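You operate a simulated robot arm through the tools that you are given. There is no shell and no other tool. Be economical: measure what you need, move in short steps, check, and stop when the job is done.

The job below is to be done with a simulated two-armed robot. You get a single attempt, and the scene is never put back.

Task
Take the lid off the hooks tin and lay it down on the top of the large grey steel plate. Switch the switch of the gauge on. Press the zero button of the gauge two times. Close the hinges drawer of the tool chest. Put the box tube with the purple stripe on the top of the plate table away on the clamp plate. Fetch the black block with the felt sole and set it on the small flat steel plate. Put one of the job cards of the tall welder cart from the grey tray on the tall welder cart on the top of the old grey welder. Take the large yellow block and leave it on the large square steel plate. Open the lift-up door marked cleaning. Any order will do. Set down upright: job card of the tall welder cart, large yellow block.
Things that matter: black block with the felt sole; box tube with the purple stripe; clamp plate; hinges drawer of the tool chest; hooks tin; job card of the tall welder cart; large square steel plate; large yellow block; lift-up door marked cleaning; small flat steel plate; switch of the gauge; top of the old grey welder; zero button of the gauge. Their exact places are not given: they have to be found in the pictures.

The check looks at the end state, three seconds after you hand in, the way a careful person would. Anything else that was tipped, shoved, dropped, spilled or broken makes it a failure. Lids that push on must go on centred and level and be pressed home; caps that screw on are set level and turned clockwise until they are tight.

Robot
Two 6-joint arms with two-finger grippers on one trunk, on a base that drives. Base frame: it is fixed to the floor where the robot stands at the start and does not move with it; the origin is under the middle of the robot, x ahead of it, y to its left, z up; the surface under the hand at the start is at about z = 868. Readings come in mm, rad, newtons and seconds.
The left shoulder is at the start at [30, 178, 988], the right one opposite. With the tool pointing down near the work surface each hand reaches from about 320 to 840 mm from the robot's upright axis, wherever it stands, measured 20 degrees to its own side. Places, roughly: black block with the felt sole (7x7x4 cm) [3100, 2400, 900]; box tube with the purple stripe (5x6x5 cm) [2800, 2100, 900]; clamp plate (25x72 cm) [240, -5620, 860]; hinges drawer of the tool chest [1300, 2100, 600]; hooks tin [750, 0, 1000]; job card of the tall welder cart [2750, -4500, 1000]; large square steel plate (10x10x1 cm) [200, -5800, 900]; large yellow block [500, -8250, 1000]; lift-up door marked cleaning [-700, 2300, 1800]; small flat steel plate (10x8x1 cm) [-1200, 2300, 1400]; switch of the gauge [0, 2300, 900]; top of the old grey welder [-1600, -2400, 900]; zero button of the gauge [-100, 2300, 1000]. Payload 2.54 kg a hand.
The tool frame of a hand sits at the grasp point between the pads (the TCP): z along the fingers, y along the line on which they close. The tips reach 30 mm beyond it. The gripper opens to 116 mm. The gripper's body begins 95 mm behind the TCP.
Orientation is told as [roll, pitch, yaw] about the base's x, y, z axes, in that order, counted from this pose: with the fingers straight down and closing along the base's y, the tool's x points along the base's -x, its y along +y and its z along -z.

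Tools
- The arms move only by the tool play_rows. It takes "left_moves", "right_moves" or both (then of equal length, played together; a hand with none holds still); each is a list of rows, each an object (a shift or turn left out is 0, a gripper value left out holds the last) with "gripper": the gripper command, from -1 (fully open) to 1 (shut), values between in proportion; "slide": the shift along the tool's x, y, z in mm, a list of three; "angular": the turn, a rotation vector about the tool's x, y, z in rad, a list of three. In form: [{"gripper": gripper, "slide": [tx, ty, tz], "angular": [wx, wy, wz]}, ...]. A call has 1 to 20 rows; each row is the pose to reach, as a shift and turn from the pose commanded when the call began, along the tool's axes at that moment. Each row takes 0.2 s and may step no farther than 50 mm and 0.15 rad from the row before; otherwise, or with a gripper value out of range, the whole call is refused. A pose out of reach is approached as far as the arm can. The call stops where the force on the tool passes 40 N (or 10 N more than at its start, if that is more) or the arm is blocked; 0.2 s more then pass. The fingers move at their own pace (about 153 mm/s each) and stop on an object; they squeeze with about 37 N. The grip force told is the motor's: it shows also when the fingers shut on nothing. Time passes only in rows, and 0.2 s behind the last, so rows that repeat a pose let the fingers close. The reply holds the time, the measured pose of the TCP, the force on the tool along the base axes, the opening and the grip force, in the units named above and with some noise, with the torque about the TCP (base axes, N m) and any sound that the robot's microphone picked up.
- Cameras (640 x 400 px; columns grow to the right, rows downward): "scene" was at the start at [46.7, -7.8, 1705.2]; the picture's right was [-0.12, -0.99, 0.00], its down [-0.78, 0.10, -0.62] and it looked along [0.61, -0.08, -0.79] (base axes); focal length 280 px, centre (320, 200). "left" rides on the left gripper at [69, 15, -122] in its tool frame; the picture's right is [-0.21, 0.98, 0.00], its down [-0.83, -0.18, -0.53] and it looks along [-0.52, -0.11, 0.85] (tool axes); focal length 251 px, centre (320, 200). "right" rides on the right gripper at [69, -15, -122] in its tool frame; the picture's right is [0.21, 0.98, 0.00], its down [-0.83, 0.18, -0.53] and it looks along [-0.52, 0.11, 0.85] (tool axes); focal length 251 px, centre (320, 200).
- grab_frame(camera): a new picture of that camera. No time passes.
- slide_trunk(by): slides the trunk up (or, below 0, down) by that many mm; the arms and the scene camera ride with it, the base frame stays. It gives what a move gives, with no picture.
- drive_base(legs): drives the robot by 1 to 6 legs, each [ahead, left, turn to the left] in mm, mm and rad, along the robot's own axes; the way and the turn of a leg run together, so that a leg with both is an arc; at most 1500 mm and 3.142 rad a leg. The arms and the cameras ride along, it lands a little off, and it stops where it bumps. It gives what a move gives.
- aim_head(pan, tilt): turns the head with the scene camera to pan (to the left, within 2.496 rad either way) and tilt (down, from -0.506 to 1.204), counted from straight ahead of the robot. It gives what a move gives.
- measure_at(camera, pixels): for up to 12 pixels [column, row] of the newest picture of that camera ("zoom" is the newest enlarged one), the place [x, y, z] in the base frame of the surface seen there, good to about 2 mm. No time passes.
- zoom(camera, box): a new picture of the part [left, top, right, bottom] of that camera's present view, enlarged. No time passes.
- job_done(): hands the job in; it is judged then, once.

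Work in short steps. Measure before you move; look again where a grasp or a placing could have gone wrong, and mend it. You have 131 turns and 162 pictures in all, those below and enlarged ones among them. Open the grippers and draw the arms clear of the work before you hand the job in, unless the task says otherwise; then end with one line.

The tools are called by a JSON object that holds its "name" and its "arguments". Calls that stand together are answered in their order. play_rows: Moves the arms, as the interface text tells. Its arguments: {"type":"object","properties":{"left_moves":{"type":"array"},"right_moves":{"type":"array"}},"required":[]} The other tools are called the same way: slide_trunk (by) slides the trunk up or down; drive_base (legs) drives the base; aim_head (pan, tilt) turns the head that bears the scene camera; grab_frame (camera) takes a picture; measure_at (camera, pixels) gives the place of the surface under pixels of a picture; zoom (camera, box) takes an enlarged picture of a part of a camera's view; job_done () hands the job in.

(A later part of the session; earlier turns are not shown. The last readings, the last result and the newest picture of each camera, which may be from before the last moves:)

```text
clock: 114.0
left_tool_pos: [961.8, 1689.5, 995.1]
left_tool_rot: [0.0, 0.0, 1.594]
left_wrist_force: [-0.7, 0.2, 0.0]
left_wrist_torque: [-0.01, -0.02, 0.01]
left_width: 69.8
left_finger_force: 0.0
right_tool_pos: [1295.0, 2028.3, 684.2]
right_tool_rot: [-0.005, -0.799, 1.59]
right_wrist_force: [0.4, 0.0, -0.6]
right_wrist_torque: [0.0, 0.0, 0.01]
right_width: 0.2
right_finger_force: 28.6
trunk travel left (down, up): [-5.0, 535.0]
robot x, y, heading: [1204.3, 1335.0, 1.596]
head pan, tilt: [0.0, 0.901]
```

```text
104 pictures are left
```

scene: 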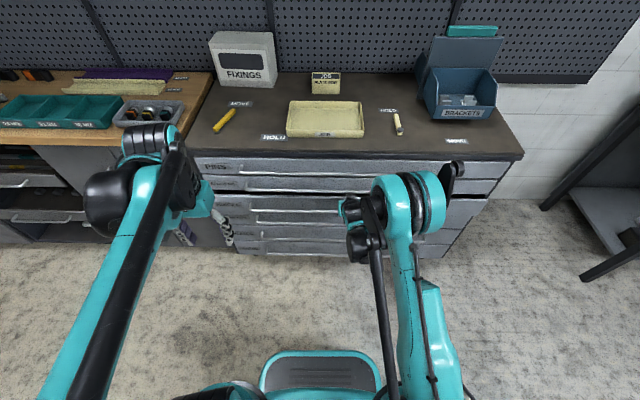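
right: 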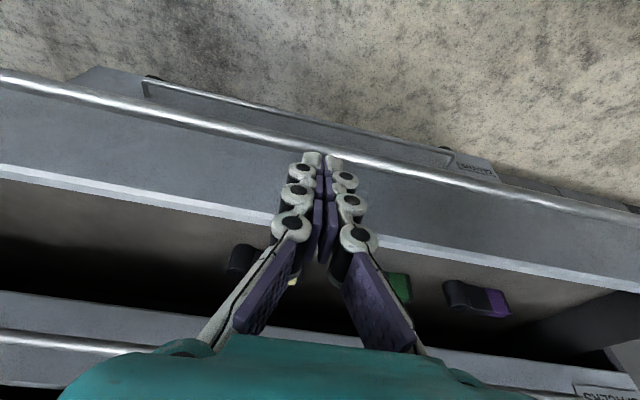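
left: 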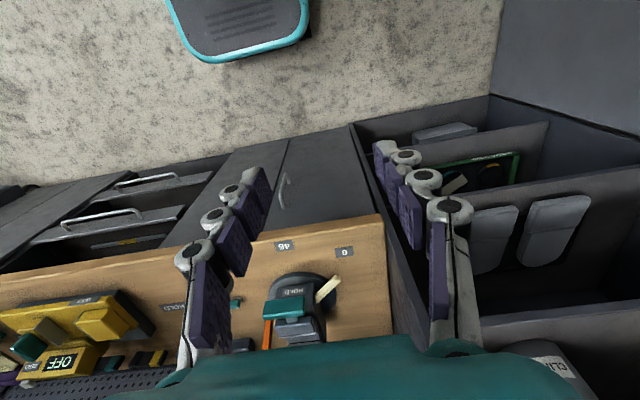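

The drawer has nearly closed. I push further until it meets its stop.

{"name": "play_rows", "arguments": {"right_moves": [{"slide": [-7, 0, 7.2]}, {"slide": [-12, 0, 12.3]}, {"slide": [-17, 0, 17.5]}, {"slide": [-21, 0, 21.5]}, {"slide": [-24, 0, 25]}, {"slide": [-28, 0, 29]}]}}

{"name": "zoom", "arguments": {"camera": "scene", "box": [180, 140, 500, 280]}}

{"name": "grab_frame", "arguments": {"camera": "right"}}

```text
clock: 115.0
left_tool_pos: [961.2, 1686.8, 995.2]
left_tool_rot: [-0.002, -0.002, 1.595]
left_wrist_force: [0.4, -0.4, 0.2]
left_wrist_torque: [-0.04, -0.02, 0.0]
left_width: 69.5
left_finger_force: 0.0
right_tool_pos: [1294.6, 2049.1, 684.5]
right_tool_rot: [-0.004, -0.791, 1.593]
right_wrist_force: [-0.4, -13.0, 3.2]
right_wrist_torque: [-0.08, -0.04, -0.03]
right_width: 6.1
right_finger_force: 28.3
trunk travel left (down, up): [-5.0, 535.0]
robot x, y, heading: [1212.8, 1334.9, 1.594]
head pan, tilt: [0.0, 0.901]
stopped in row 5 (right hand): the force on the tool passed its limit at 47 N (the readings are from after the stop); the commanded pose is now the measured one
```

```text
2.00 times, centred on (340, 210) of scene
```

zoom: 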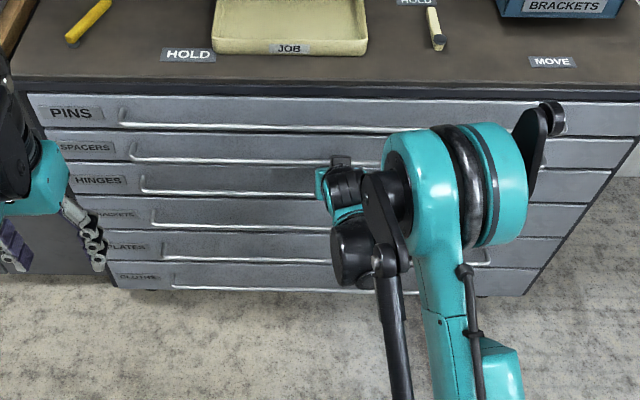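

```text
102 pictures are left
```

right: 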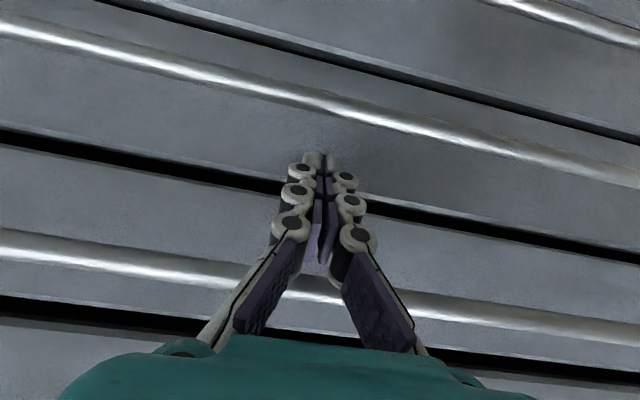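

The hinges drawer is flush with its neighbours. I draw the right arm out and stow it, then raise the trunk and drive toward the plate table.

{"name": "play_rows", "arguments": {"right_moves": [{"slide": [31.6, 0, -32]}, {"slide": [63, 0, -64]}, {"slide": [67.6, -22.8, -100], "angular": [0, 0.088, 0]}, {"slide": [72, -45.6, -136], "angular": [0, 0.176, 0]}, {"slide": [76.7, -68, -172], "angular": [0, 0.264, 0]}, {"slide": [81, -91, -208], "angular": [0, 0.352, 0]}, {"slide": [86, -114, -245], "angular": [0, 0.44, 0]}, {"slide": [90, -137, -281], "angular": [0, 0.528, 0]}, {"slide": [95, -160, -317], "angular": [0, 0.616, 0]}, {"slide": [99.5, -182, -353], "angular": [0, 0.704, 0]}, {"slide": [104, -205, -389], "angular": [0, 0.791, 0]}, {"slide": [104, -205, -389], "angular": [0, 0.791, 0]}]}}

{"name": "slide_trunk", "arguments": {"by": 195}}

{"name": "drive_base", "arguments": {"legs": [[150, 0, -0.02], [0, -1100, 0]]}}

{"name": "aim_head", "arguments": {"pan": -0.3, "tilt": 0.7}}

{"name": "grab_frame", "arguments": {"camera": "scene"}}

```text
clock: 117.6
left_tool_pos: [961.2, 1689.5, 994.3]
left_tool_rot: [-0.001, -0.002, 1.596]
left_wrist_force: [0.5, 0.6, 0.9]
left_wrist_torque: [0.0, 0.02, 0.0]
left_width: 69.8
left_finger_force: 0.0
right_tool_pos: [1507.7, 1702.6, 883.2]
right_tool_rot: [-0.001, 0.002, 1.591]
right_wrist_force: [-0.8, -0.6, -0.6]
right_wrist_torque: [0.0, -0.02, 0.0]
right_width: 0.0
right_finger_force: 28.3
right hand out of reach, approached as far as the arm can: row 2, 3
trunk travel left (down, up): [-5.0, 535.0]
robot x, y, heading: [1209.4, 1337.8, 1.594]
head pan, tilt: [0.0, 0.901]
```

```text
clock: 119.7
left_tool_pos: [962.5, 1688.1, 1188.9]
left_tool_rot: [0.0, 0.001, 1.595]
left_wrist_force: [0.4, 0.4, -0.5]
left_wrist_torque: [-0.01, -0.01, 0.02]
left_width: 69.5
left_finger_force: 0.0
right_tool_pos: [1506.9, 1703.7, 1077.2]
right_tool_rot: [-0.004, -0.001, 1.59]
right_wrist_force: [-0.2, 0.0, -0.7]
right_wrist_torque: [-0.01, 0.05, 0.02]
right_width: 0.0
right_finger_force: 28.3
trunk travel left (down, up): [-200.0, 340.0]
robot x, y, heading: [1212.1, 1335.3, 1.595]
head pan, tilt: [0.0, 0.901]
```

```text
clock: 126.3
left_tool_pos: [2056.3, 1857.3, 1188.6]
left_tool_rot: [0.0, -0.001, 1.586]
left_wrist_force: [0.9, -0.1, -0.1]
left_wrist_torque: [0.0, 0.04, 0.01]
left_width: 69.7
left_finger_force: 0.0
right_tool_pos: [2601.4, 1866.7, 1078.9]
right_tool_rot: [-0.002, -0.002, 1.579]
right_wrist_force: [0.3, 0.3, -0.2]
right_wrist_torque: [-0.01, 0.02, 0.0]
right_width: 0.2
right_finger_force: 28.1
trunk travel left (down, up): [-200.0, 340.0]
robot x, y, heading: [2301.7, 1503.3, 1.581]
head pan, tilt: [0.0, 0.901]
```

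```text
clock: 127.1
left_tool_pos: [2055.3, 1855.3, 1190.3]
left_tool_rot: [-0.001, 0.0, 1.587]
left_wrist_force: [-0.3, -0.4, -0.3]
left_wrist_torque: [0.05, 0.01, -0.01]
left_width: 69.7
left_finger_force: 0.0
right_tool_pos: [2600.7, 1866.0, 1077.9]
right_tool_rot: [-0.003, -0.001, 1.581]
right_wrist_force: [0.3, 0.2, -0.4]
right_wrist_torque: [-0.02, 0.01, -0.01]
right_width: 0.0
right_finger_force: 29.2
trunk travel left (down, up): [-200.0, 340.0]
robot x, y, heading: [2301.9, 1501.6, 1.581]
head pan, tilt: [-0.3, 0.7]
```

```text
101 pictures are left
```

scene: 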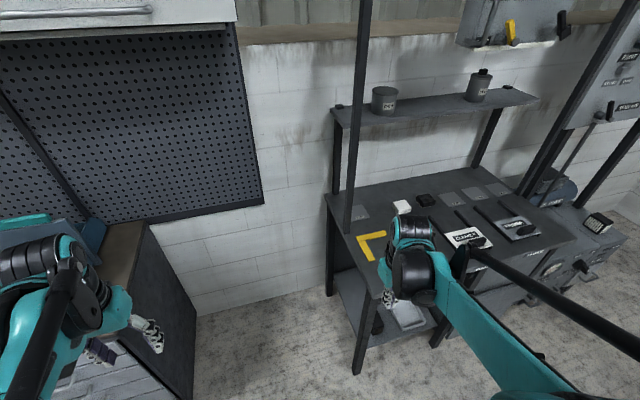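

The plate table is ahead-right. I strafe 600 mm further and look at its top.

{"name": "drive_base", "arguments": {"legs": [[0, -620, 0]]}}

{"name": "aim_head", "arguments": {"pan": 0, "tilt": 0.8}}

{"name": "grab_frame", "arguments": {"camera": "scene"}}

{"name": "zoom", "arguments": {"camera": "scene", "box": [180, 130, 500, 300]}}

```text
clock: 130.6
left_tool_pos: [2689.7, 1865.6, 1189.5]
left_tool_rot: [-0.001, -0.001, 1.575]
left_wrist_force: [0.2, 0.1, 0.1]
left_wrist_torque: [0.0, 0.0, 0.0]
left_width: 69.8
left_finger_force: 0.1
right_tool_pos: [3235.6, 1869.1, 1077.5]
right_tool_rot: [0.0, -0.001, 1.571]
right_wrist_force: [-0.1, 0.6, 0.0]
right_wrist_torque: [0.0, 0.03, -0.02]
right_width: 0.0
right_finger_force: 28.6
trunk travel left (down, up): [-200.0, 340.0]
robot x, y, heading: [2927.5, 1506.9, 1.57]
head pan, tilt: [-0.3, 0.7]
```

```text
clock: 131.4
left_tool_pos: [2688.4, 1863.9, 1189.4]
left_tool_rot: [0.0, 0.002, 1.574]
left_wrist_force: [-0.4, -1.0, -0.2]
left_wrist_torque: [0.01, 0.0, -0.01]
left_width: 69.6
left_finger_force: 0.0
right_tool_pos: [3233.6, 1867.9, 1077.4]
right_tool_rot: [-0.003, -0.002, 1.569]
right_wrist_force: [-0.3, -0.1, -0.9]
right_wrist_torque: [0.0, -0.02, 0.01]
right_width: 0.1
right_finger_force: 28.3
trunk travel left (down, up): [-200.0, 340.0]
robot x, y, heading: [2928.4, 1505.1, 1.569]
head pan, tilt: [0.0, 0.799]
```

```text
100 pictures are left
```

scene: 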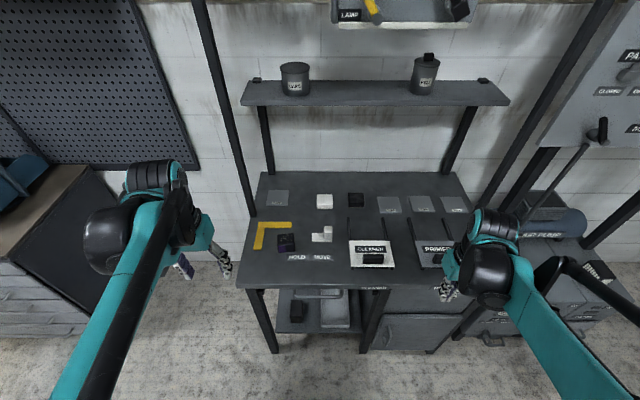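

```text
2.00 times, centred on (340, 215) of scene
```

zoom: 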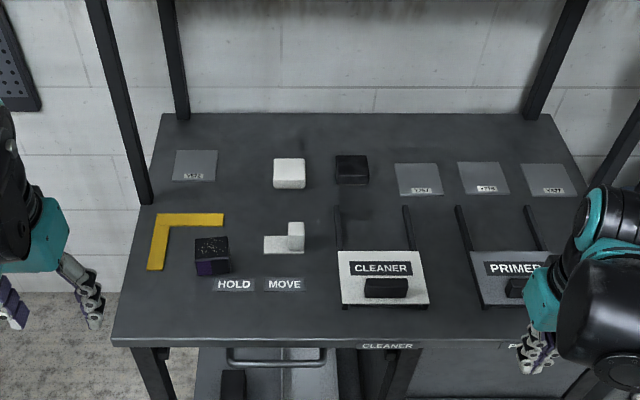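

I see a dark piece with purple at (285,242) and a black block at (356,200). Closer look and measurement.

{"name": "zoom", "arguments": {"camera": "scene", "box": [255, 190, 385, 270]}}

{"name": "measure_at", "arguments": {"camera": "zoom", "pixels": [[455, 30], [490, 30], [530, 30], [490, 15], [490, 60], [115, 240], [150, 240], [200, 240], [150, 225], [150, 265], [150, 300], [150, 340]]}}

{"name": "grab_frame", "arguments": {"camera": "left"}}

```text
4.92 times, centred on (320, 230) of scene
```

zoom: 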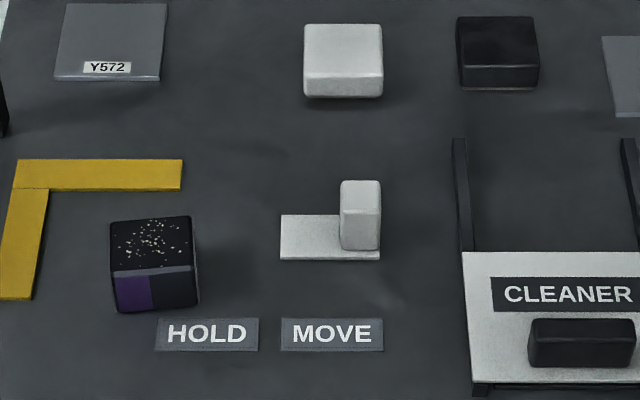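

```text
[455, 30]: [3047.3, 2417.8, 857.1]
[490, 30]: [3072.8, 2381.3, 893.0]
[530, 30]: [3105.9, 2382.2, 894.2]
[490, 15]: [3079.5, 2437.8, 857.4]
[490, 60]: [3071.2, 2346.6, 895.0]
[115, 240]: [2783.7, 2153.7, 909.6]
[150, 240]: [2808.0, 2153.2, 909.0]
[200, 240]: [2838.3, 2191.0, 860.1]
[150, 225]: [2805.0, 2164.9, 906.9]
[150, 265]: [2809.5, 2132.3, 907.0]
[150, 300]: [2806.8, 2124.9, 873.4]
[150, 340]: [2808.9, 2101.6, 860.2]
```

```text
97 pictures are left
```

left: 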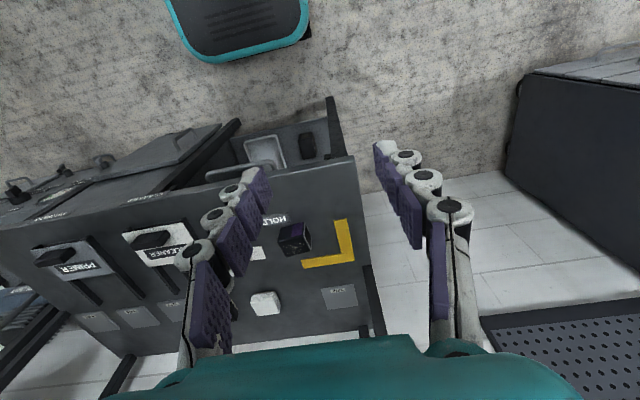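

The tube top is ~(2783-2835, 2127-2180, 909) and slightly turned; block centre near (3079,2380), top 894. I measure their corners precisely.

{"name": "measure_at", "arguments": {"camera": "zoom", "pixels": [[114, 266], [190, 262], [112, 224], [188, 220], [460, 62], [536, 62], [460, 20], [530, 20], [120, 300], [194, 295], [464, 84], [534, 84]]}}

{"name": "drive_base", "arguments": {"legs": [[180, 0, 0]]}}

```text
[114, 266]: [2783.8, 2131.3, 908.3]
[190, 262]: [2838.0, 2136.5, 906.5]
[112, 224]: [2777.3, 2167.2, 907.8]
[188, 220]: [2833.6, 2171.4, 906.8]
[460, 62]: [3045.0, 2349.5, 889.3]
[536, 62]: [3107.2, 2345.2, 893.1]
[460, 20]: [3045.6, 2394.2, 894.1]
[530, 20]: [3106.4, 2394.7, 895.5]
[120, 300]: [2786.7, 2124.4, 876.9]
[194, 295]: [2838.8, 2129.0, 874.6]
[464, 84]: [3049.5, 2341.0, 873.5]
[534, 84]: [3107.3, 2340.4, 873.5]
```

```text
clock: 132.9
left_tool_pos: [2687.9, 2047.6, 1189.3]
left_tool_rot: [0.001, 0.002, 1.575]
left_wrist_force: [0.3, -0.2, 0.8]
left_wrist_torque: [-0.07, -0.02, -0.01]
left_width: 69.6
left_finger_force: 0.0
right_tool_pos: [3233.9, 2050.2, 1078.0]
right_tool_rot: [-0.002, 0.0, 1.568]
right_wrist_force: [-0.1, 0.2, -0.3]
right_wrist_torque: [-0.05, 0.04, 0.03]
right_width: 0.0
right_finger_force: 28.6
trunk travel left (down, up): [-200.0, 340.0]
robot x, y, heading: [2932.5, 1688.4, 1.572]
head pan, tilt: [0.0, 0.799]
```

Tube centre (2810,2152), yaw +0.088; block centre (3077,2377). I bring the left hand over the tube and the right hand, pitched, behind the block, both open.

{"name": "play_rows", "arguments": {"left_moves": [{"gripper": -0.75, "slide": [-15, -18, 10]}, {"slide": [-30, -36, 35], "angular": [0, 0, -0.04]}, {"slide": [-45, -54, 65], "angular": [0, 0, -0.085]}, {"slide": [-60, -72, 95], "angular": [0, 0, -0.085]}, {"slide": [-75, -90, 125], "angular": [0, 0, -0.085]}, {"slide": [-90, -108, 155], "angular": [0, 0, -0.085]}, {"slide": [-104, -122, 180], "angular": [0, 0, -0.085]}, {"slide": [-104, -122, 189], "angular": [0, 0, -0.085]}], "right_moves": [{"gripper": -1, "slide": [-34, 22, 18], "angular": [0, -0.129, 0]}, {"slide": [-68, 45, 36], "angular": [0, -0.257, 0]}, {"slide": [-101, 67, 54], "angular": [0, -0.386, 0]}, {"slide": [-135, 90, 73], "angular": [0, -0.514, 0]}, {"slide": [-169, 112, 91], "angular": [0, -0.643, 0]}, {"slide": [-203, 135, 109], "angular": [0, -0.771, 0]}, {"slide": [-237, 157, 127], "angular": [0, -0.9, 0]}, {"slide": [-237, 157, 127], "angular": [0, -0.9, 0]}]}}

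{"name": "grab_frame", "arguments": {"camera": "right"}}

{"name": "grab_frame", "arguments": {"camera": "left"}}

```text
clock: 134.7
left_tool_pos: [2810.3, 2151.0, 1000.0]
left_tool_rot: [0.0, -0.003, 1.657]
left_wrist_force: [0.8, 0.6, -0.3]
left_wrist_torque: [0.03, -0.01, 0.02]
left_width: 101.4
left_finger_force: 0.2
right_tool_pos: [3076.0, 2298.9, 963.4]
right_tool_rot: [-0.005, -0.903, 1.57]
right_wrist_force: [-0.3, 0.4, -0.3]
right_wrist_torque: [0.03, 0.01, -0.03]
right_width: 116.1
right_finger_force: 0.0
right hand out of reach, approached as far as the arm can: row 7, 8
trunk travel left (down, up): [-200.0, 340.0]
robot x, y, heading: [2929.8, 1687.6, 1.57]
head pan, tilt: [0.0, 0.799]
```

```text
96 pictures are left
```

right: 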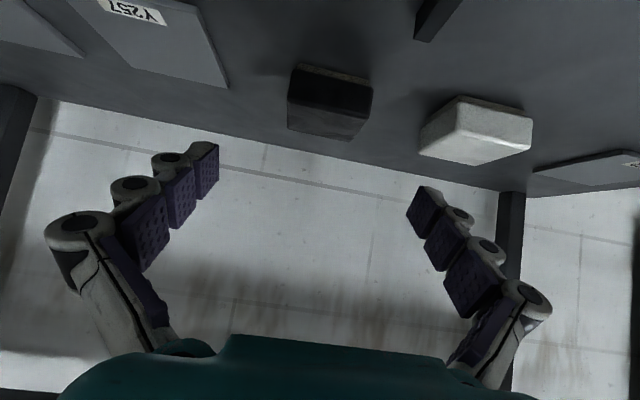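

```text
95 pictures are left
```

left: 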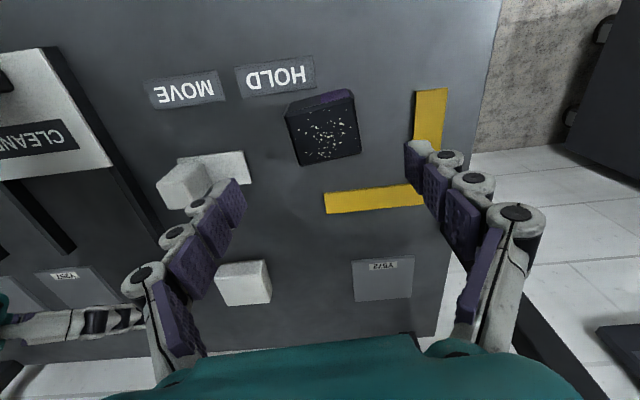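

Both hands are well placed. I lower the left around the tube and advance the right to the block, without closing yet.

{"name": "play_rows", "arguments": {"left_moves": [{"slide": [0, 0, 30]}, {"slide": [0, 0, 60]}, {"slide": [0, 0, 85]}, {"slide": [0, 0, 103]}, {"slide": [0, 0, 103]}], "right_moves": [{"slide": [4, 0, 25]}, {"slide": [8, 0, 50]}, {"slide": [13, 0, 75]}, {"slide": [17, 0, 97]}, {"slide": [17, 0, 97]}]}}

{"name": "grab_frame", "arguments": {"camera": "right"}}

{"name": "grab_frame", "arguments": {"camera": "left"}}

```text
clock: 135.9
left_tool_pos: [2811.4, 2150.8, 897.1]
left_tool_rot: [-0.002, 0.001, 1.657]
left_wrist_force: [0.0, 0.4, -0.4]
left_wrist_torque: [0.0, 0.03, -0.01]
left_width: 101.5
left_finger_force: 0.1
right_tool_pos: [3077.0, 2368.8, 891.9]
right_tool_rot: [-0.006, -0.899, 1.571]
right_wrist_force: [0.0, 0.1, 0.4]
right_wrist_torque: [0.01, 0.02, 0.01]
right_width: 116.0
right_finger_force: 0.0
right hand out of reach, approached as far as the arm can: row 1, 2, 3, 4, 5
trunk travel left (down, up): [-200.0, 340.0]
robot x, y, heading: [2930.4, 1687.3, 1.578]
head pan, tilt: [0.0, 0.799]
```

```text
94 pictures are left
```

right: 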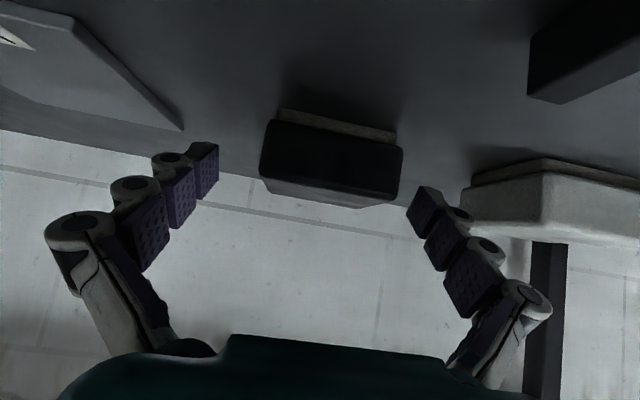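

```text
93 pictures are left
```

left: 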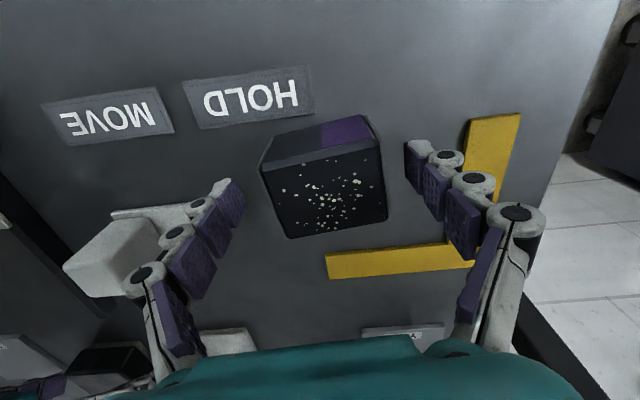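

Both are straddled properly. I close both grippers and lift.

{"name": "play_rows", "arguments": {"left_moves": [{"gripper": 1}, {}, {}, {}, {"slide": [0, 0, -15]}, {"slide": [0, 0, -40]}, {"slide": [0, 0, -80]}, {"slide": [0, 0, -120]}, {"slide": [0, 0, -120]}], "right_moves": [{"gripper": 1}, {}, {}, {}, {"slide": [-11.7, 0, -9.3]}, {"slide": [-31, 0, -25]}, {"slide": [-62, 0, -50]}, {"slide": [-94, 0, -75]}, {"slide": [-94, 0, -75]}]}}

{"name": "grab_frame", "arguments": {"camera": "right"}}

{"name": "grab_frame", "arguments": {"camera": "left"}}

```text
clock: 137.9
left_tool_pos: [2810.8, 2153.2, 1016.9]
left_tool_rot: [0.0, 0.001, 1.66]
left_wrist_force: [0.6, 0.5, -3.2]
left_wrist_torque: [-0.05, 0.03, 0.01]
left_width: 59.1
left_finger_force: 36.7
right_tool_pos: [3076.7, 2370.2, 1012.8]
right_tool_rot: [-0.003, -0.9, 1.57]
right_wrist_force: [0.0, -0.2, -1.9]
right_wrist_torque: [-0.02, 0.01, -0.02]
right_width: 64.8
right_finger_force: 37.2
trunk travel left (down, up): [-200.0, 340.0]
robot x, y, heading: [2926.8, 1690.0, 1.575]
head pan, tilt: [0.0, 0.799]
```

```text
92 pictures are left
```

right: 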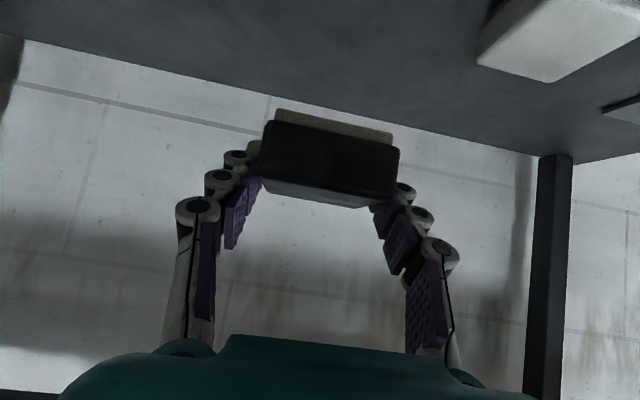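

```text
91 pictures are left
```

left: 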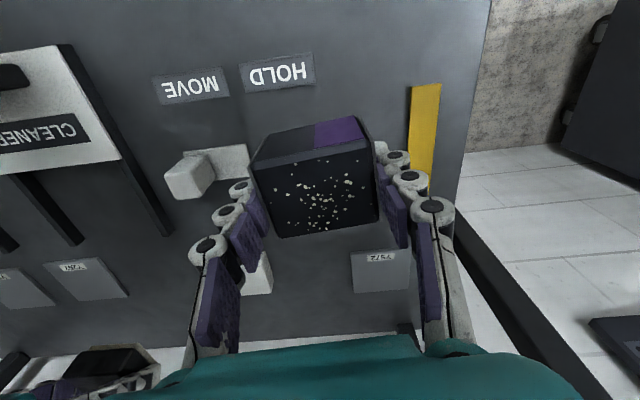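

Both pieces are held. I raise and pull them in, then drive back and left to the shelf unit.

{"name": "play_rows", "arguments": {"left_moves": [{"slide": [0, 0, -20]}, {"slide": [0, 0, -40]}, {"slide": [0, 0, -60]}, {"slide": [0, 0, -80]}, {"slide": [0, 0, -100]}, {"slide": [0, 0, -100]}], "right_moves": [{"slide": [10, 0, -46]}, {"slide": [20, 0, -92]}, {"slide": [31, 0, -137]}, {"slide": [42, 0, -182]}, {"slide": [52, 0, -227]}, {"slide": [52, 0, -227]}]}}

{"name": "drive_base", "arguments": {"legs": [[-250, 0, 0], [0, 1310, 0], [0, 1310, 0], [0, 1310, 0]]}}

{"name": "aim_head", "arguments": {"pan": 0.25, "tilt": 0.45}}

{"name": "grab_frame", "arguments": {"camera": "scene"}}

```text
clock: 139.3
left_tool_pos: [2807.9, 2153.2, 1117.1]
left_tool_rot: [-0.001, 0.001, 1.658]
left_wrist_force: [-0.2, 0.7, -3.2]
left_wrist_torque: [-0.04, 0.01, -0.02]
left_width: 59.2
left_finger_force: 37.4
right_tool_pos: [3077.6, 2159.6, 1111.5]
right_tool_rot: [-0.006, -0.899, 1.571]
right_wrist_force: [-0.2, -0.1, -1.3]
right_wrist_torque: [-0.06, 0.01, -0.02]
right_width: 65.2
right_finger_force: 37.2
trunk travel left (down, up): [-200.0, 340.0]
robot x, y, heading: [2930.7, 1690.1, 1.571]
head pan, tilt: [0.0, 0.799]
```

```text
clock: 159.9
left_tool_pos: [-1176.4, 1889.4, 1118.1]
left_tool_rot: [0.0, 0.0, 1.679]
left_wrist_force: [-0.1, 0.4, -1.9]
left_wrist_torque: [0.0, -0.01, 0.01]
left_width: 59.1
left_finger_force: 36.9
right_tool_pos: [-908.1, 1901.9, 1112.2]
right_tool_rot: [-0.005, -0.9, 1.593]
right_wrist_force: [0.1, -0.4, -2.5]
right_wrist_torque: [0.02, 0.01, 0.02]
right_width: 65.0
right_finger_force: 36.9
trunk travel left (down, up): [-200.0, 340.0]
robot x, y, heading: [-1047.3, 1431.0, 1.595]
head pan, tilt: [0.0, 0.799]
```

```text
clock: 160.7
left_tool_pos: [-1177.1, 1888.6, 1118.6]
left_tool_rot: [-0.001, -0.002, 1.681]
left_wrist_force: [-0.1, 0.4, -1.7]
left_wrist_torque: [-0.01, 0.01, 0.01]
left_width: 59.0
left_finger_force: 37.1
right_tool_pos: [-907.3, 1901.3, 1112.3]
right_tool_rot: [-0.003, -0.901, 1.595]
right_wrist_force: [-0.5, -0.1, -1.2]
right_wrist_torque: [-0.02, 0.0, 0.02]
right_width: 64.8
right_finger_force: 37.1
trunk travel left (down, up): [-200.0, 340.0]
robot x, y, heading: [-1044.3, 1423.7, 1.592]
head pan, tilt: [0.25, 0.45]
```

```text
90 pictures are left
```

scene: 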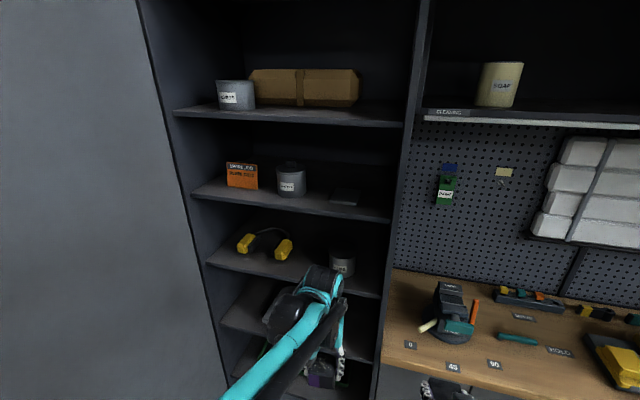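

The small flat plate is at (344,195) on the shelf. I zoom and measure it, its neighbours, the shelf above and the open door at left.

{"name": "zoom", "arguments": {"camera": "scene", "box": [210, 90, 410, 230]}}

{"name": "measure_at", "arguments": {"camera": "scene", "pixels": [[344, 194], [333, 201], [355, 205], [336, 187], [360, 191], [305, 190], [360, 217], [300, 123], [398, 150], [150, 250], [60, 250], [10, 380]]}}

```text
2.86 times, centred on (310, 160) of scene
```

zoom: 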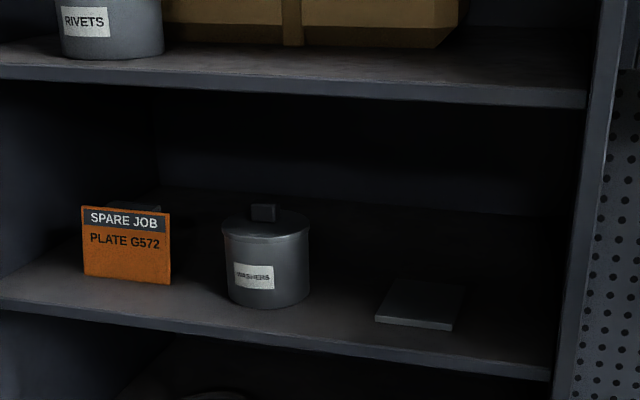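

```text
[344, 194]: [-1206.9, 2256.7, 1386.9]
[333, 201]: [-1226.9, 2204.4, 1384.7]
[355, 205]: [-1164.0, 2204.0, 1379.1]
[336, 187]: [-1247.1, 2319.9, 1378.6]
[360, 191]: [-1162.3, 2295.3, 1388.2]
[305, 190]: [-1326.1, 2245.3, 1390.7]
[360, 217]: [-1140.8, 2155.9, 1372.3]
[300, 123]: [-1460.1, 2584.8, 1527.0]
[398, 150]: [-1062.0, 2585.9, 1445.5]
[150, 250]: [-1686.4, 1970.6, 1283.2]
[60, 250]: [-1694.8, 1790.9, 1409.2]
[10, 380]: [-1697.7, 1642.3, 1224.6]
```

The plate spans x≈-1238…-1162, y≈2203…2300, top 1387. I check the height of the shelf above.

{"name": "measure_at", "arguments": {"camera": "zoom", "pixels": [[450, 95], [450, 85], [500, 104], [560, 100], [380, 319], [448, 326], [398, 281], [462, 287], [310, 260], [555, 330]]}}

```text
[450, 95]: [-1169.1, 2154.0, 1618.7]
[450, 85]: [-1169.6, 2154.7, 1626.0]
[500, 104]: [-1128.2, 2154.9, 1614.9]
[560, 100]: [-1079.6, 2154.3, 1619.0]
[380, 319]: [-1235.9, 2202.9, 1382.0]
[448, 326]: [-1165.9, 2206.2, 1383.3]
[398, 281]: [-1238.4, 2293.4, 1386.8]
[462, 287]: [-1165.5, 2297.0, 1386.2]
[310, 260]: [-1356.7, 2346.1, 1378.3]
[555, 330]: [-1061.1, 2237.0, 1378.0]
```

The gap to the shelf above is ample (underside ≈1612). I raise the trunk, move the left hand outward, and drive in front of the plate.

{"name": "slide_trunk", "arguments": {"by": 340}}

{"name": "play_rows", "arguments": {"left_moves": [{"slide": [10, 30, 0]}, {"slide": [20, 60, 0]}, {"slide": [30, 90, 0]}, {"slide": [40, 120, 0]}, {"slide": [40, 120, 0]}]}}

{"name": "drive_base", "arguments": {"legs": [[0, 152, -0.02], [172, 0, 0]]}}

{"name": "grab_frame", "arguments": {"camera": "right"}}

```text
clock: 164.0
left_tool_pos: [-1177.2, 1889.3, 1457.3]
left_tool_rot: [-0.001, 0.0, 1.683]
left_wrist_force: [0.3, 0.5, -2.3]
left_wrist_torque: [0.04, 0.0, -0.01]
left_width: 59.1
left_finger_force: 37.2
right_tool_pos: [-907.4, 1900.8, 1451.1]
right_tool_rot: [-0.003, -0.901, 1.593]
right_wrist_force: [0.1, -0.5, -0.8]
right_wrist_torque: [0.02, -0.01, 0.0]
right_width: 64.9
right_finger_force: 36.7
trunk travel left (down, up): [-540.0, 0.0]
robot x, y, heading: [-1044.8, 1429.2, 1.598]
head pan, tilt: [0.25, 0.45]
```

```text
clock: 165.2
left_tool_pos: [-1291.6, 1836.4, 1459.6]
left_tool_rot: [0.001, 0.002, 1.682]
left_wrist_force: [-0.7, 0.5, -2.2]
left_wrist_torque: [0.0, 0.03, -0.05]
left_width: 58.9
left_finger_force: 36.5
right_tool_pos: [-907.2, 1901.3, 1451.5]
right_tool_rot: [-0.003, -0.901, 1.594]
right_wrist_force: [-0.8, 0.3, -1.6]
right_wrist_torque: [0.01, 0.02, -0.03]
right_width: 64.9
right_finger_force: 36.7
trunk travel left (down, up): [-540.0, 0.0]
robot x, y, heading: [-1047.6, 1430.6, 1.598]
head pan, tilt: [0.25, 0.45]
```

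```text
clock: 167.7
left_tool_pos: [-1437.4, 2005.9, 1460.1]
left_tool_rot: [0.0, -0.001, 1.659]
left_wrist_force: [-0.5, -0.3, -2.5]
left_wrist_torque: [0.07, 0.01, 0.0]
left_width: 58.9
left_finger_force: 36.6
right_tool_pos: [-1053.9, 2064.8, 1452.4]
right_tool_rot: [-0.003, -0.902, 1.572]
right_wrist_force: [0.0, -0.9, -0.5]
right_wrist_torque: [0.01, 0.03, 0.02]
right_width: 64.9
right_finger_force: 36.6
trunk travel left (down, up): [-540.0, 0.0]
robot x, y, heading: [-1202.2, 1595.6, 1.575]
head pan, tilt: [0.25, 0.45]
```

```text
88 pictures are left
```

right: 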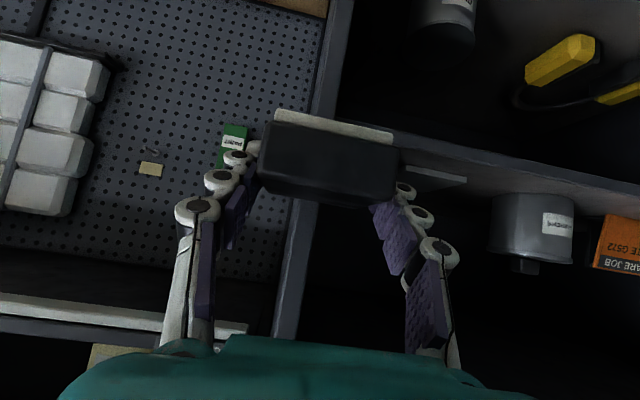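

I move the block sideways to x=-1201, then forward over the plate, about 30 mm above it.

{"name": "play_rows", "arguments": {"right_moves": [{"slide": [0, 49, 0]}, {"slide": [0, 98, 0]}, {"slide": [0, 147, 0]}, {"slide": [-22, 147, 28]}, {"slide": [-50, 147, 63]}, {"slide": [-77, 147, 97]}, {"slide": [-100, 147, 126]}, {"slide": [-111, 147, 139]}, {"slide": [-111, 147, 139]}]}}

{"name": "grab_frame", "arguments": {"camera": "right"}}

{"name": "zoom", "arguments": {"camera": "scene", "box": [160, 200, 480, 400]}}

```text
clock: 169.7
left_tool_pos: [-1438.2, 2007.3, 1458.0]
left_tool_rot: [0.001, 0.0, 1.658]
left_wrist_force: [-0.1, 0.1, -2.3]
left_wrist_torque: [0.04, 0.0, -0.01]
left_width: 58.9
left_finger_force: 37.0
right_tool_pos: [-1200.2, 2244.7, 1449.5]
right_tool_rot: [-0.006, -0.899, 1.572]
right_wrist_force: [-0.5, -0.9, -1.7]
right_wrist_torque: [0.0, 0.01, -0.01]
right_width: 64.7
right_finger_force: 37.5
trunk travel left (down, up): [-540.0, 0.0]
robot x, y, heading: [-1198.4, 1600.6, 1.574]
head pan, tilt: [0.25, 0.45]
```

```text
87 pictures are left
```

right: 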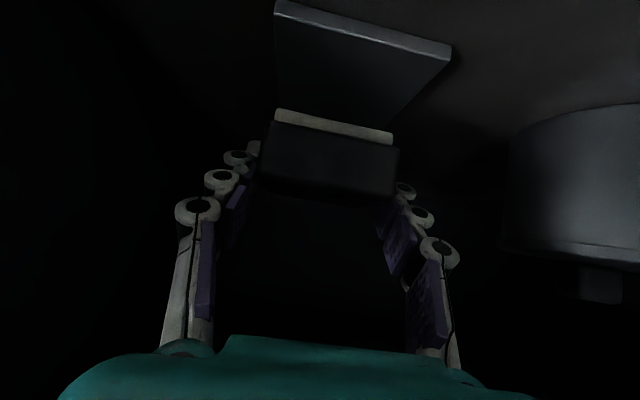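

```text
2.00 times, centred on (320, 300) of scene
```

zoom: 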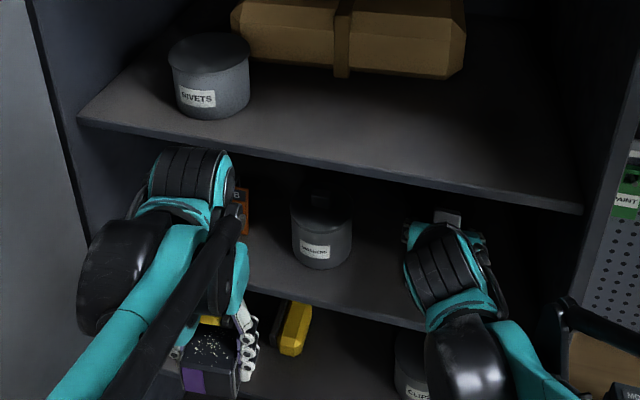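

I measure plate edges and the block's sole in the right view to check alignment.

{"name": "measure_at", "arguments": {"camera": "right", "pixels": [[283, 14], [445, 58], [300, 90], [395, 110], [360, 70], [276, 115], [390, 136], [330, 125], [282, 100], [270, 150], [395, 170]]}}

```text
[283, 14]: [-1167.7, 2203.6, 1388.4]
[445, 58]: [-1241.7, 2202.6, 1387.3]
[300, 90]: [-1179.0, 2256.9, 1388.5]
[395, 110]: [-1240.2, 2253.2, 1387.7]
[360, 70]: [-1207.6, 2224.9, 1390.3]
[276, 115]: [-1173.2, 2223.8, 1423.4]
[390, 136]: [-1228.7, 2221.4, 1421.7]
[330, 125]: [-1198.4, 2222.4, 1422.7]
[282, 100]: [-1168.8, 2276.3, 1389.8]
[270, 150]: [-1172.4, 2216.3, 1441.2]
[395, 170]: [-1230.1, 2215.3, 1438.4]
```

Well aligned (block centre ≈(-1201,2250), plate centre ≈(-1204,2251)). I lower it in steps until it rests.

{"name": "play_rows", "arguments": {"right_moves": [{"slide": [8, 3, 6.2]}, {"slide": [14, 3, 11.2]}, {"slide": [18, 3, 14.3]}, {"slide": [20.4, 3, 16.2]}, {"slide": [22, 3, 17.4]}, {"slide": [22, 3, 17.4]}]}}

{"name": "grab_frame", "arguments": {"camera": "right"}}

```text
clock: 171.1
left_tool_pos: [-1438.5, 2009.3, 1458.9]
left_tool_rot: [-0.001, 0.0, 1.66]
left_wrist_force: [0.2, 1.8, -2.0]
left_wrist_torque: [0.01, 0.0, 0.0]
left_width: 59.3
left_finger_force: 36.8
right_tool_pos: [-1201.5, 2244.5, 1421.8]
right_tool_rot: [-0.004, -0.9, 1.573]
right_wrist_force: [0.1, -0.5, -1.3]
right_wrist_torque: [0.02, -0.02, -0.01]
right_width: 64.8
right_finger_force: 37.0
trunk travel left (down, up): [-540.0, 0.0]
robot x, y, heading: [-1199.3, 1599.6, 1.576]
head pan, tilt: [0.25, 0.45]
```

```text
85 pictures are left
```

right: 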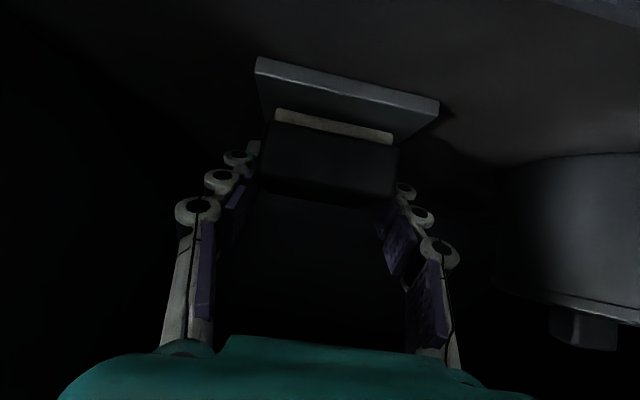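

Still hanging slightly; I lower a few mm more.

{"name": "play_rows", "arguments": {"right_moves": [{"slide": [1.2, 0, 0.9]}, {"slide": [2.4, 0, 1.9]}, {"slide": [3.5, 0, 2.8]}, {"slide": [3.5, 0, 2.8]}]}}

```text
clock: 172.1
left_tool_pos: [-1437.4, 2007.8, 1459.2]
left_tool_rot: [0.0, 0.0, 1.66]
left_wrist_force: [0.3, 0.0, -2.8]
left_wrist_torque: [0.02, 0.03, 0.01]
left_width: 59.2
left_finger_force: 37.0
right_tool_pos: [-1202.2, 2245.8, 1420.1]
right_tool_rot: [-0.007, -0.904, 1.574]
right_wrist_force: [1.2, 4.3, 17.5]
right_wrist_torque: [-0.27, 0.22, -0.04]
right_width: 65.0
right_finger_force: 37.5
trunk travel left (down, up): [-540.0, 0.0]
robot x, y, heading: [-1204.6, 1598.7, 1.575]
head pan, tilt: [0.25, 0.45]
```

Resting (17 N up). I open and back out along the fingers, then look.

{"name": "play_rows", "arguments": {"right_moves": [{"gripper": -0.6}, {}, {}, {"slide": [9, 0, -20]}, {"slide": [25, 0, -60]}, {"slide": [45, 0, -100]}, {"slide": [60, 0, -140]}, {"slide": [60, 0, -160]}]}}

{"name": "grab_frame", "arguments": {"camera": "right"}}

```text
clock: 173.9
left_tool_pos: [-1437.6, 2007.6, 1458.4]
left_tool_rot: [0.001, 0.0, 1.659]
left_wrist_force: [0.5, -0.4, -2.4]
left_wrist_torque: [0.03, -0.01, 0.02]
left_width: 59.1
left_finger_force: 37.2
right_tool_pos: [-1203.1, 2079.3, 1471.6]
right_tool_rot: [-0.005, -0.902, 1.573]
right_wrist_force: [0.1, -0.2, -0.1]
right_wrist_torque: [0.03, -0.01, -0.02]
right_width: 93.1
right_finger_force: 0.0
trunk travel left (down, up): [-540.0, 0.0]
robot x, y, heading: [-1202.1, 1600.3, 1.574]
head pan, tilt: [0.25, 0.45]
```

```text
84 pictures are left
```

right: 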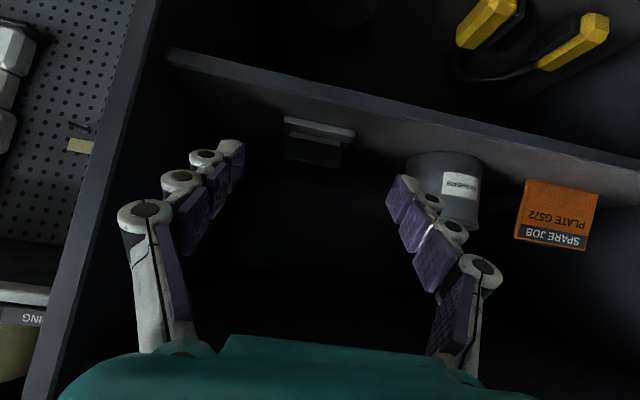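

The block sits centred on the plate. I back off, stow the right arm, lower the trunk and turn around toward the south aisle.

{"name": "drive_base", "arguments": {"legs": [[-350, 0, 0]]}}

{"name": "play_rows", "arguments": {"right_moves": [{"slide": [10, -42, -13], "angular": [0, 0.129, 0]}, {"slide": [20, -83, -26], "angular": [0, 0.258, 0]}, {"slide": [31, -125, -39], "angular": [0, 0.386, 0]}, {"slide": [41, -167, -51], "angular": [0, 0.515, 0]}, {"slide": [51, -209, -64], "angular": [0, 0.644, 0]}, {"slide": [61, -250, -77], "angular": [0, 0.773, 0]}, {"slide": [71, -292, -90], "angular": [0, 0.902, 0]}, {"slide": [71, -292, -90], "angular": [0, 0.902, 0]}]}}

{"name": "slide_trunk", "arguments": {"by": -340}}

{"name": "drive_base", "arguments": {"legs": [[0, -450, 0], [0, 0, -1.571], [0, 0, -1.571], [1250, 0, 0]]}}

{"name": "aim_head", "arguments": {"pan": 0, "tilt": 0.3}}

{"name": "grab_frame", "arguments": {"camera": "scene"}}

```text
clock: 176.2
left_tool_pos: [-1436.3, 1656.9, 1457.9]
left_tool_rot: [0.0, 0.0, 1.657]
left_wrist_force: [-0.3, -0.7, -2.5]
left_wrist_torque: [-0.01, 0.0, 0.03]
left_width: 59.0
left_finger_force: 36.6
right_tool_pos: [-1201.1, 1729.9, 1472.1]
right_tool_rot: [-0.005, -0.9, 1.571]
right_wrist_force: [0.2, 0.5, 0.7]
right_wrist_torque: [0.0, 0.01, 0.0]
right_width: 92.9
right_finger_force: 0.0
trunk travel left (down, up): [-540.0, 0.0]
robot x, y, heading: [-1198.1, 1242.4, 1.576]
head pan, tilt: [0.25, 0.45]
```

```text
clock: 178.0
left_tool_pos: [-1436.1, 1655.2, 1459.2]
left_tool_rot: [-0.001, 0.0, 1.656]
left_wrist_force: [-0.1, 0.0, -2.7]
left_wrist_torque: [-0.02, -0.01, 0.0]
left_width: 59.3
left_finger_force: 37.4
right_tool_pos: [-909.1, 1610.5, 1474.8]
right_tool_rot: [-0.005, 0.0, 1.566]
right_wrist_force: [-0.3, -0.3, 0.3]
right_wrist_torque: [-0.04, -0.03, 0.05]
right_width: 92.9
right_finger_force: 0.0
trunk travel left (down, up): [-540.0, 0.0]
robot x, y, heading: [-1202.5, 1243.8, 1.578]
head pan, tilt: [0.25, 0.45]
```

```text
clock: 181.3
left_tool_pos: [-1436.4, 1655.5, 1119.7]
left_tool_rot: [0.0, 0.0, 1.656]
left_wrist_force: [-0.2, -0.4, -3.5]
left_wrist_torque: [0.0, -0.01, -0.01]
left_width: 58.9
left_finger_force: 37.4
right_tool_pos: [-908.9, 1610.5, 1134.1]
right_tool_rot: [-0.002, 0.0, 1.569]
right_wrist_force: [0.5, -0.4, -0.2]
right_wrist_torque: [0.02, 0.02, -0.03]
right_width: 92.9
right_finger_force: 0.1
trunk travel left (down, up): [-200.0, 340.0]
robot x, y, heading: [-1202.5, 1245.4, 1.572]
head pan, tilt: [0.25, 0.45]
```

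```text
clock: 197.8
left_tool_pos: [-490.0, -445.9, 1119.0]
left_tool_rot: [0.0, -0.001, -1.468]
left_wrist_force: [0.6, -0.6, -2.6]
left_wrist_torque: [-0.02, 0.01, -0.03]
left_width: 59.2
left_finger_force: 37.1
right_tool_pos: [-1019.3, -409.2, 1133.3]
right_tool_rot: [-0.002, 0.002, -1.56]
right_wrist_force: [-0.7, 0.0, 0.5]
right_wrist_torque: [0.02, 0.0, 0.0]
right_width: 92.9
right_finger_force: 0.0
trunk travel left (down, up): [-200.0, 340.0]
robot x, y, heading: [-734.5, -39.6, -1.553]
head pan, tilt: [0.25, 0.45]
```

```text
clock: 198.5
left_tool_pos: [-490.5, -444.6, 1119.4]
left_tool_rot: [-0.002, 0.0, -1.467]
left_wrist_force: [0.3, -0.1, -2.9]
left_wrist_torque: [0.0, 0.02, 0.0]
left_width: 59.3
left_finger_force: 37.1
right_tool_pos: [-1018.4, -408.4, 1134.4]
right_tool_rot: [-0.003, -0.001, -1.559]
right_wrist_force: [-0.8, -0.3, 0.4]
right_wrist_torque: [-0.01, -0.02, 0.03]
right_width: 92.7
right_finger_force: 0.0
trunk travel left (down, up): [-200.0, 340.0]
robot x, y, heading: [-733.4, -36.2, -1.553]
head pan, tilt: [0.0, 0.3]
```

```text
83 pictures are left
```

scene: 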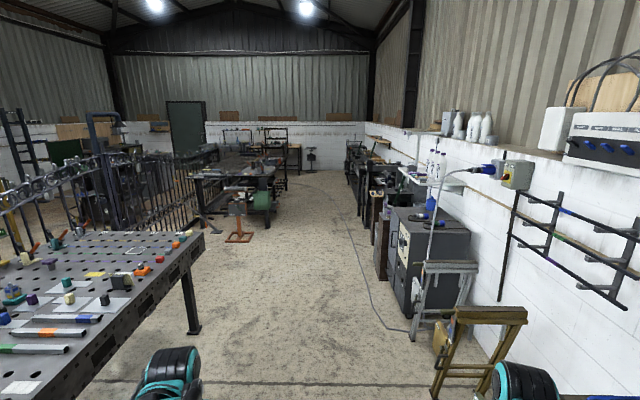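

The aisle south is clear. I drive 3500 mm ahead and look again.

{"name": "drive_base", "arguments": {"legs": [[1500, 0, -0.02], [1500, 0, 0], [500, 0, 0]]}}

{"name": "aim_head", "arguments": {"pan": 0.3, "tilt": 0.35}}

{"name": "grab_frame", "arguments": {"camera": "scene"}}

```text
clock: 215.5
left_tool_pos: [-414.6, -3939.2, 1118.8]
left_tool_rot: [0.0, 0.0, -1.46]
left_wrist_force: [0.2, 0.4, -2.9]
left_wrist_torque: [0.02, 0.01, 0.02]
left_width: 59.0
left_finger_force: 37.1
right_tool_pos: [-942.5, -3905.6, 1134.2]
right_tool_rot: [-0.003, -0.001, -1.552]
right_wrist_force: [0.8, 0.1, 0.8]
right_wrist_torque: [0.04, 0.0, -0.02]
right_width: 92.9
right_finger_force: 0.1
trunk travel left (down, up): [-200.0, 340.0]
robot x, y, heading: [-662.2, -3533.8, -1.549]
head pan, tilt: [0.0, 0.3]
```

```text
clock: 216.3
left_tool_pos: [-414.0, -3937.5, 1119.7]
left_tool_rot: [-0.001, 0.002, -1.46]
left_wrist_force: [0.2, 0.4, -2.3]
left_wrist_torque: [0.01, -0.03, 0.01]
left_width: 59.2
left_finger_force: 36.9
right_tool_pos: [-942.2, -3904.7, 1134.2]
right_tool_rot: [-0.003, 0.001, -1.552]
right_wrist_force: [0.7, 0.0, 0.9]
right_wrist_torque: [-0.01, 0.02, 0.0]
right_width: 92.6
right_finger_force: 0.0
trunk travel left (down, up): [-200.0, 340.0]
robot x, y, heading: [-661.9, -3532.1, -1.548]
head pan, tilt: [0.3, 0.351]
```

```text
82 pictures are left
```

scene: 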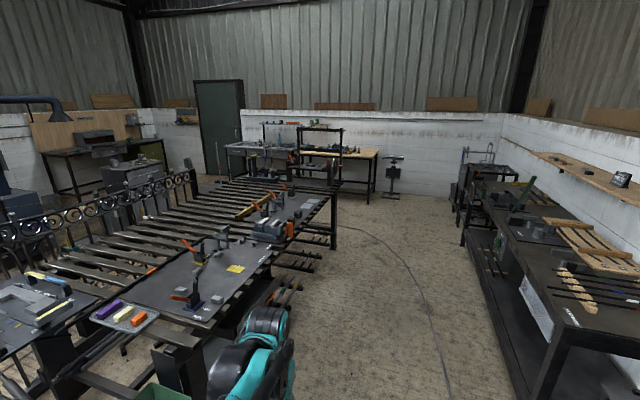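

I measure the plates on the long slatted table to identify the clamp plate near (240,-5620).

{"name": "measure_at", "arguments": {"camera": "scene", "pixels": [[200, 270], [235, 268], [310, 205], [265, 230], [40, 300], [125, 310], [240, 290], [330, 200], [330, 240], [310, 290], [268, 230], [200, 315]]}}

{"name": "zoom", "arguments": {"camera": "scene", "box": [80, 160, 360, 335]}}

```text
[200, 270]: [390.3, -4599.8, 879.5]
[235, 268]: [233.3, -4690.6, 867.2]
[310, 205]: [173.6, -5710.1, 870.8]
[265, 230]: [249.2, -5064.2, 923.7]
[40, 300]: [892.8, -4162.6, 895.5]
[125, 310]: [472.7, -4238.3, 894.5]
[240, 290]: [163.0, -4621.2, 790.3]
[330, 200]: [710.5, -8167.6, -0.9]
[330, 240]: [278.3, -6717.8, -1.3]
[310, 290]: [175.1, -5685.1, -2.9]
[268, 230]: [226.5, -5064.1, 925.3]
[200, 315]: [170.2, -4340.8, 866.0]
```

```text
2.29 times, centred on (220, 248) of scene
```

zoom: 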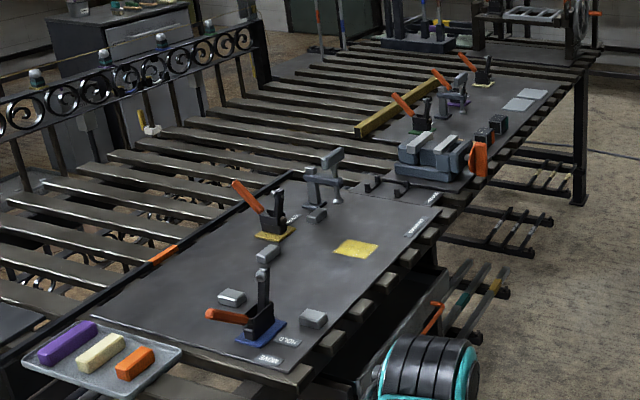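

The far plate (with three toggle clamps and two light squares at its end) around y=-5620 is the clamp plate. I drive alongside it and turn to face it.

{"name": "drive_base", "arguments": {"legs": [[1050, 0, -0.02], [1060, 0, 0], [0, 0, 1.57], [120, 0, 0]]}}

{"name": "aim_head", "arguments": {"pan": 0, "tilt": 0.75}}

{"name": "grab_frame", "arguments": {"camera": "scene"}}

```text
clock: 231.3
left_tool_pos: [-45.7, -5397.8, 1118.5]
left_tool_rot: [0.001, 0.003, 0.094]
left_wrist_force: [1.0, 0.1, -2.6]
left_wrist_torque: [-0.03, 0.01, 0.02]
left_width: 59.0
left_finger_force: 36.7
right_tool_pos: [-86.4, -5923.2, 1133.8]
right_tool_rot: [-0.004, 0.002, 0.004]
right_wrist_force: [0.4, -1.1, 0.9]
right_wrist_torque: [-0.01, 0.05, 0.01]
right_width: 92.5
right_finger_force: 0.2
trunk travel left (down, up): [-200.0, 340.0]
robot x, y, heading: [-455.2, -5636.3, 0.01]
head pan, tilt: [0.3, 0.351]
```

```text
clock: 232.2
left_tool_pos: [-47.1, -5396.3, 1118.7]
left_tool_rot: [0.0, 0.0, 0.094]
left_wrist_force: [0.1, -0.5, -2.1]
left_wrist_torque: [0.02, 0.03, -0.01]
left_width: 59.0
left_finger_force: 37.0
right_tool_pos: [-87.7, -5923.1, 1134.5]
right_tool_rot: [-0.004, 0.003, 0.003]
right_wrist_force: [0.5, 0.2, -0.6]
right_wrist_torque: [-0.04, 0.01, 0.04]
right_width: 92.8
right_finger_force: 0.0
trunk travel left (down, up): [-200.0, 340.0]
robot x, y, heading: [-453.9, -5638.7, 0.011]
head pan, tilt: [0.0, 0.75]
```

```text
80 pictures are left
```

scene: 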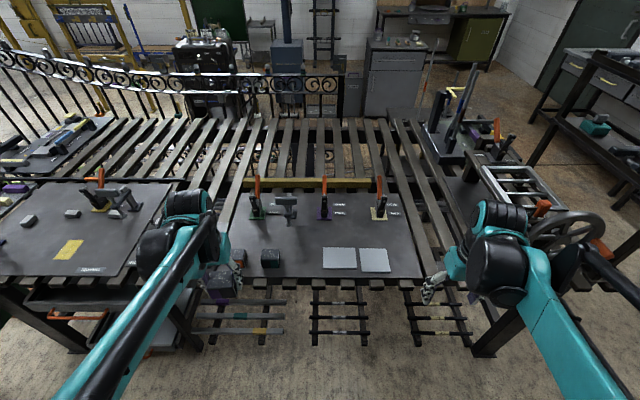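

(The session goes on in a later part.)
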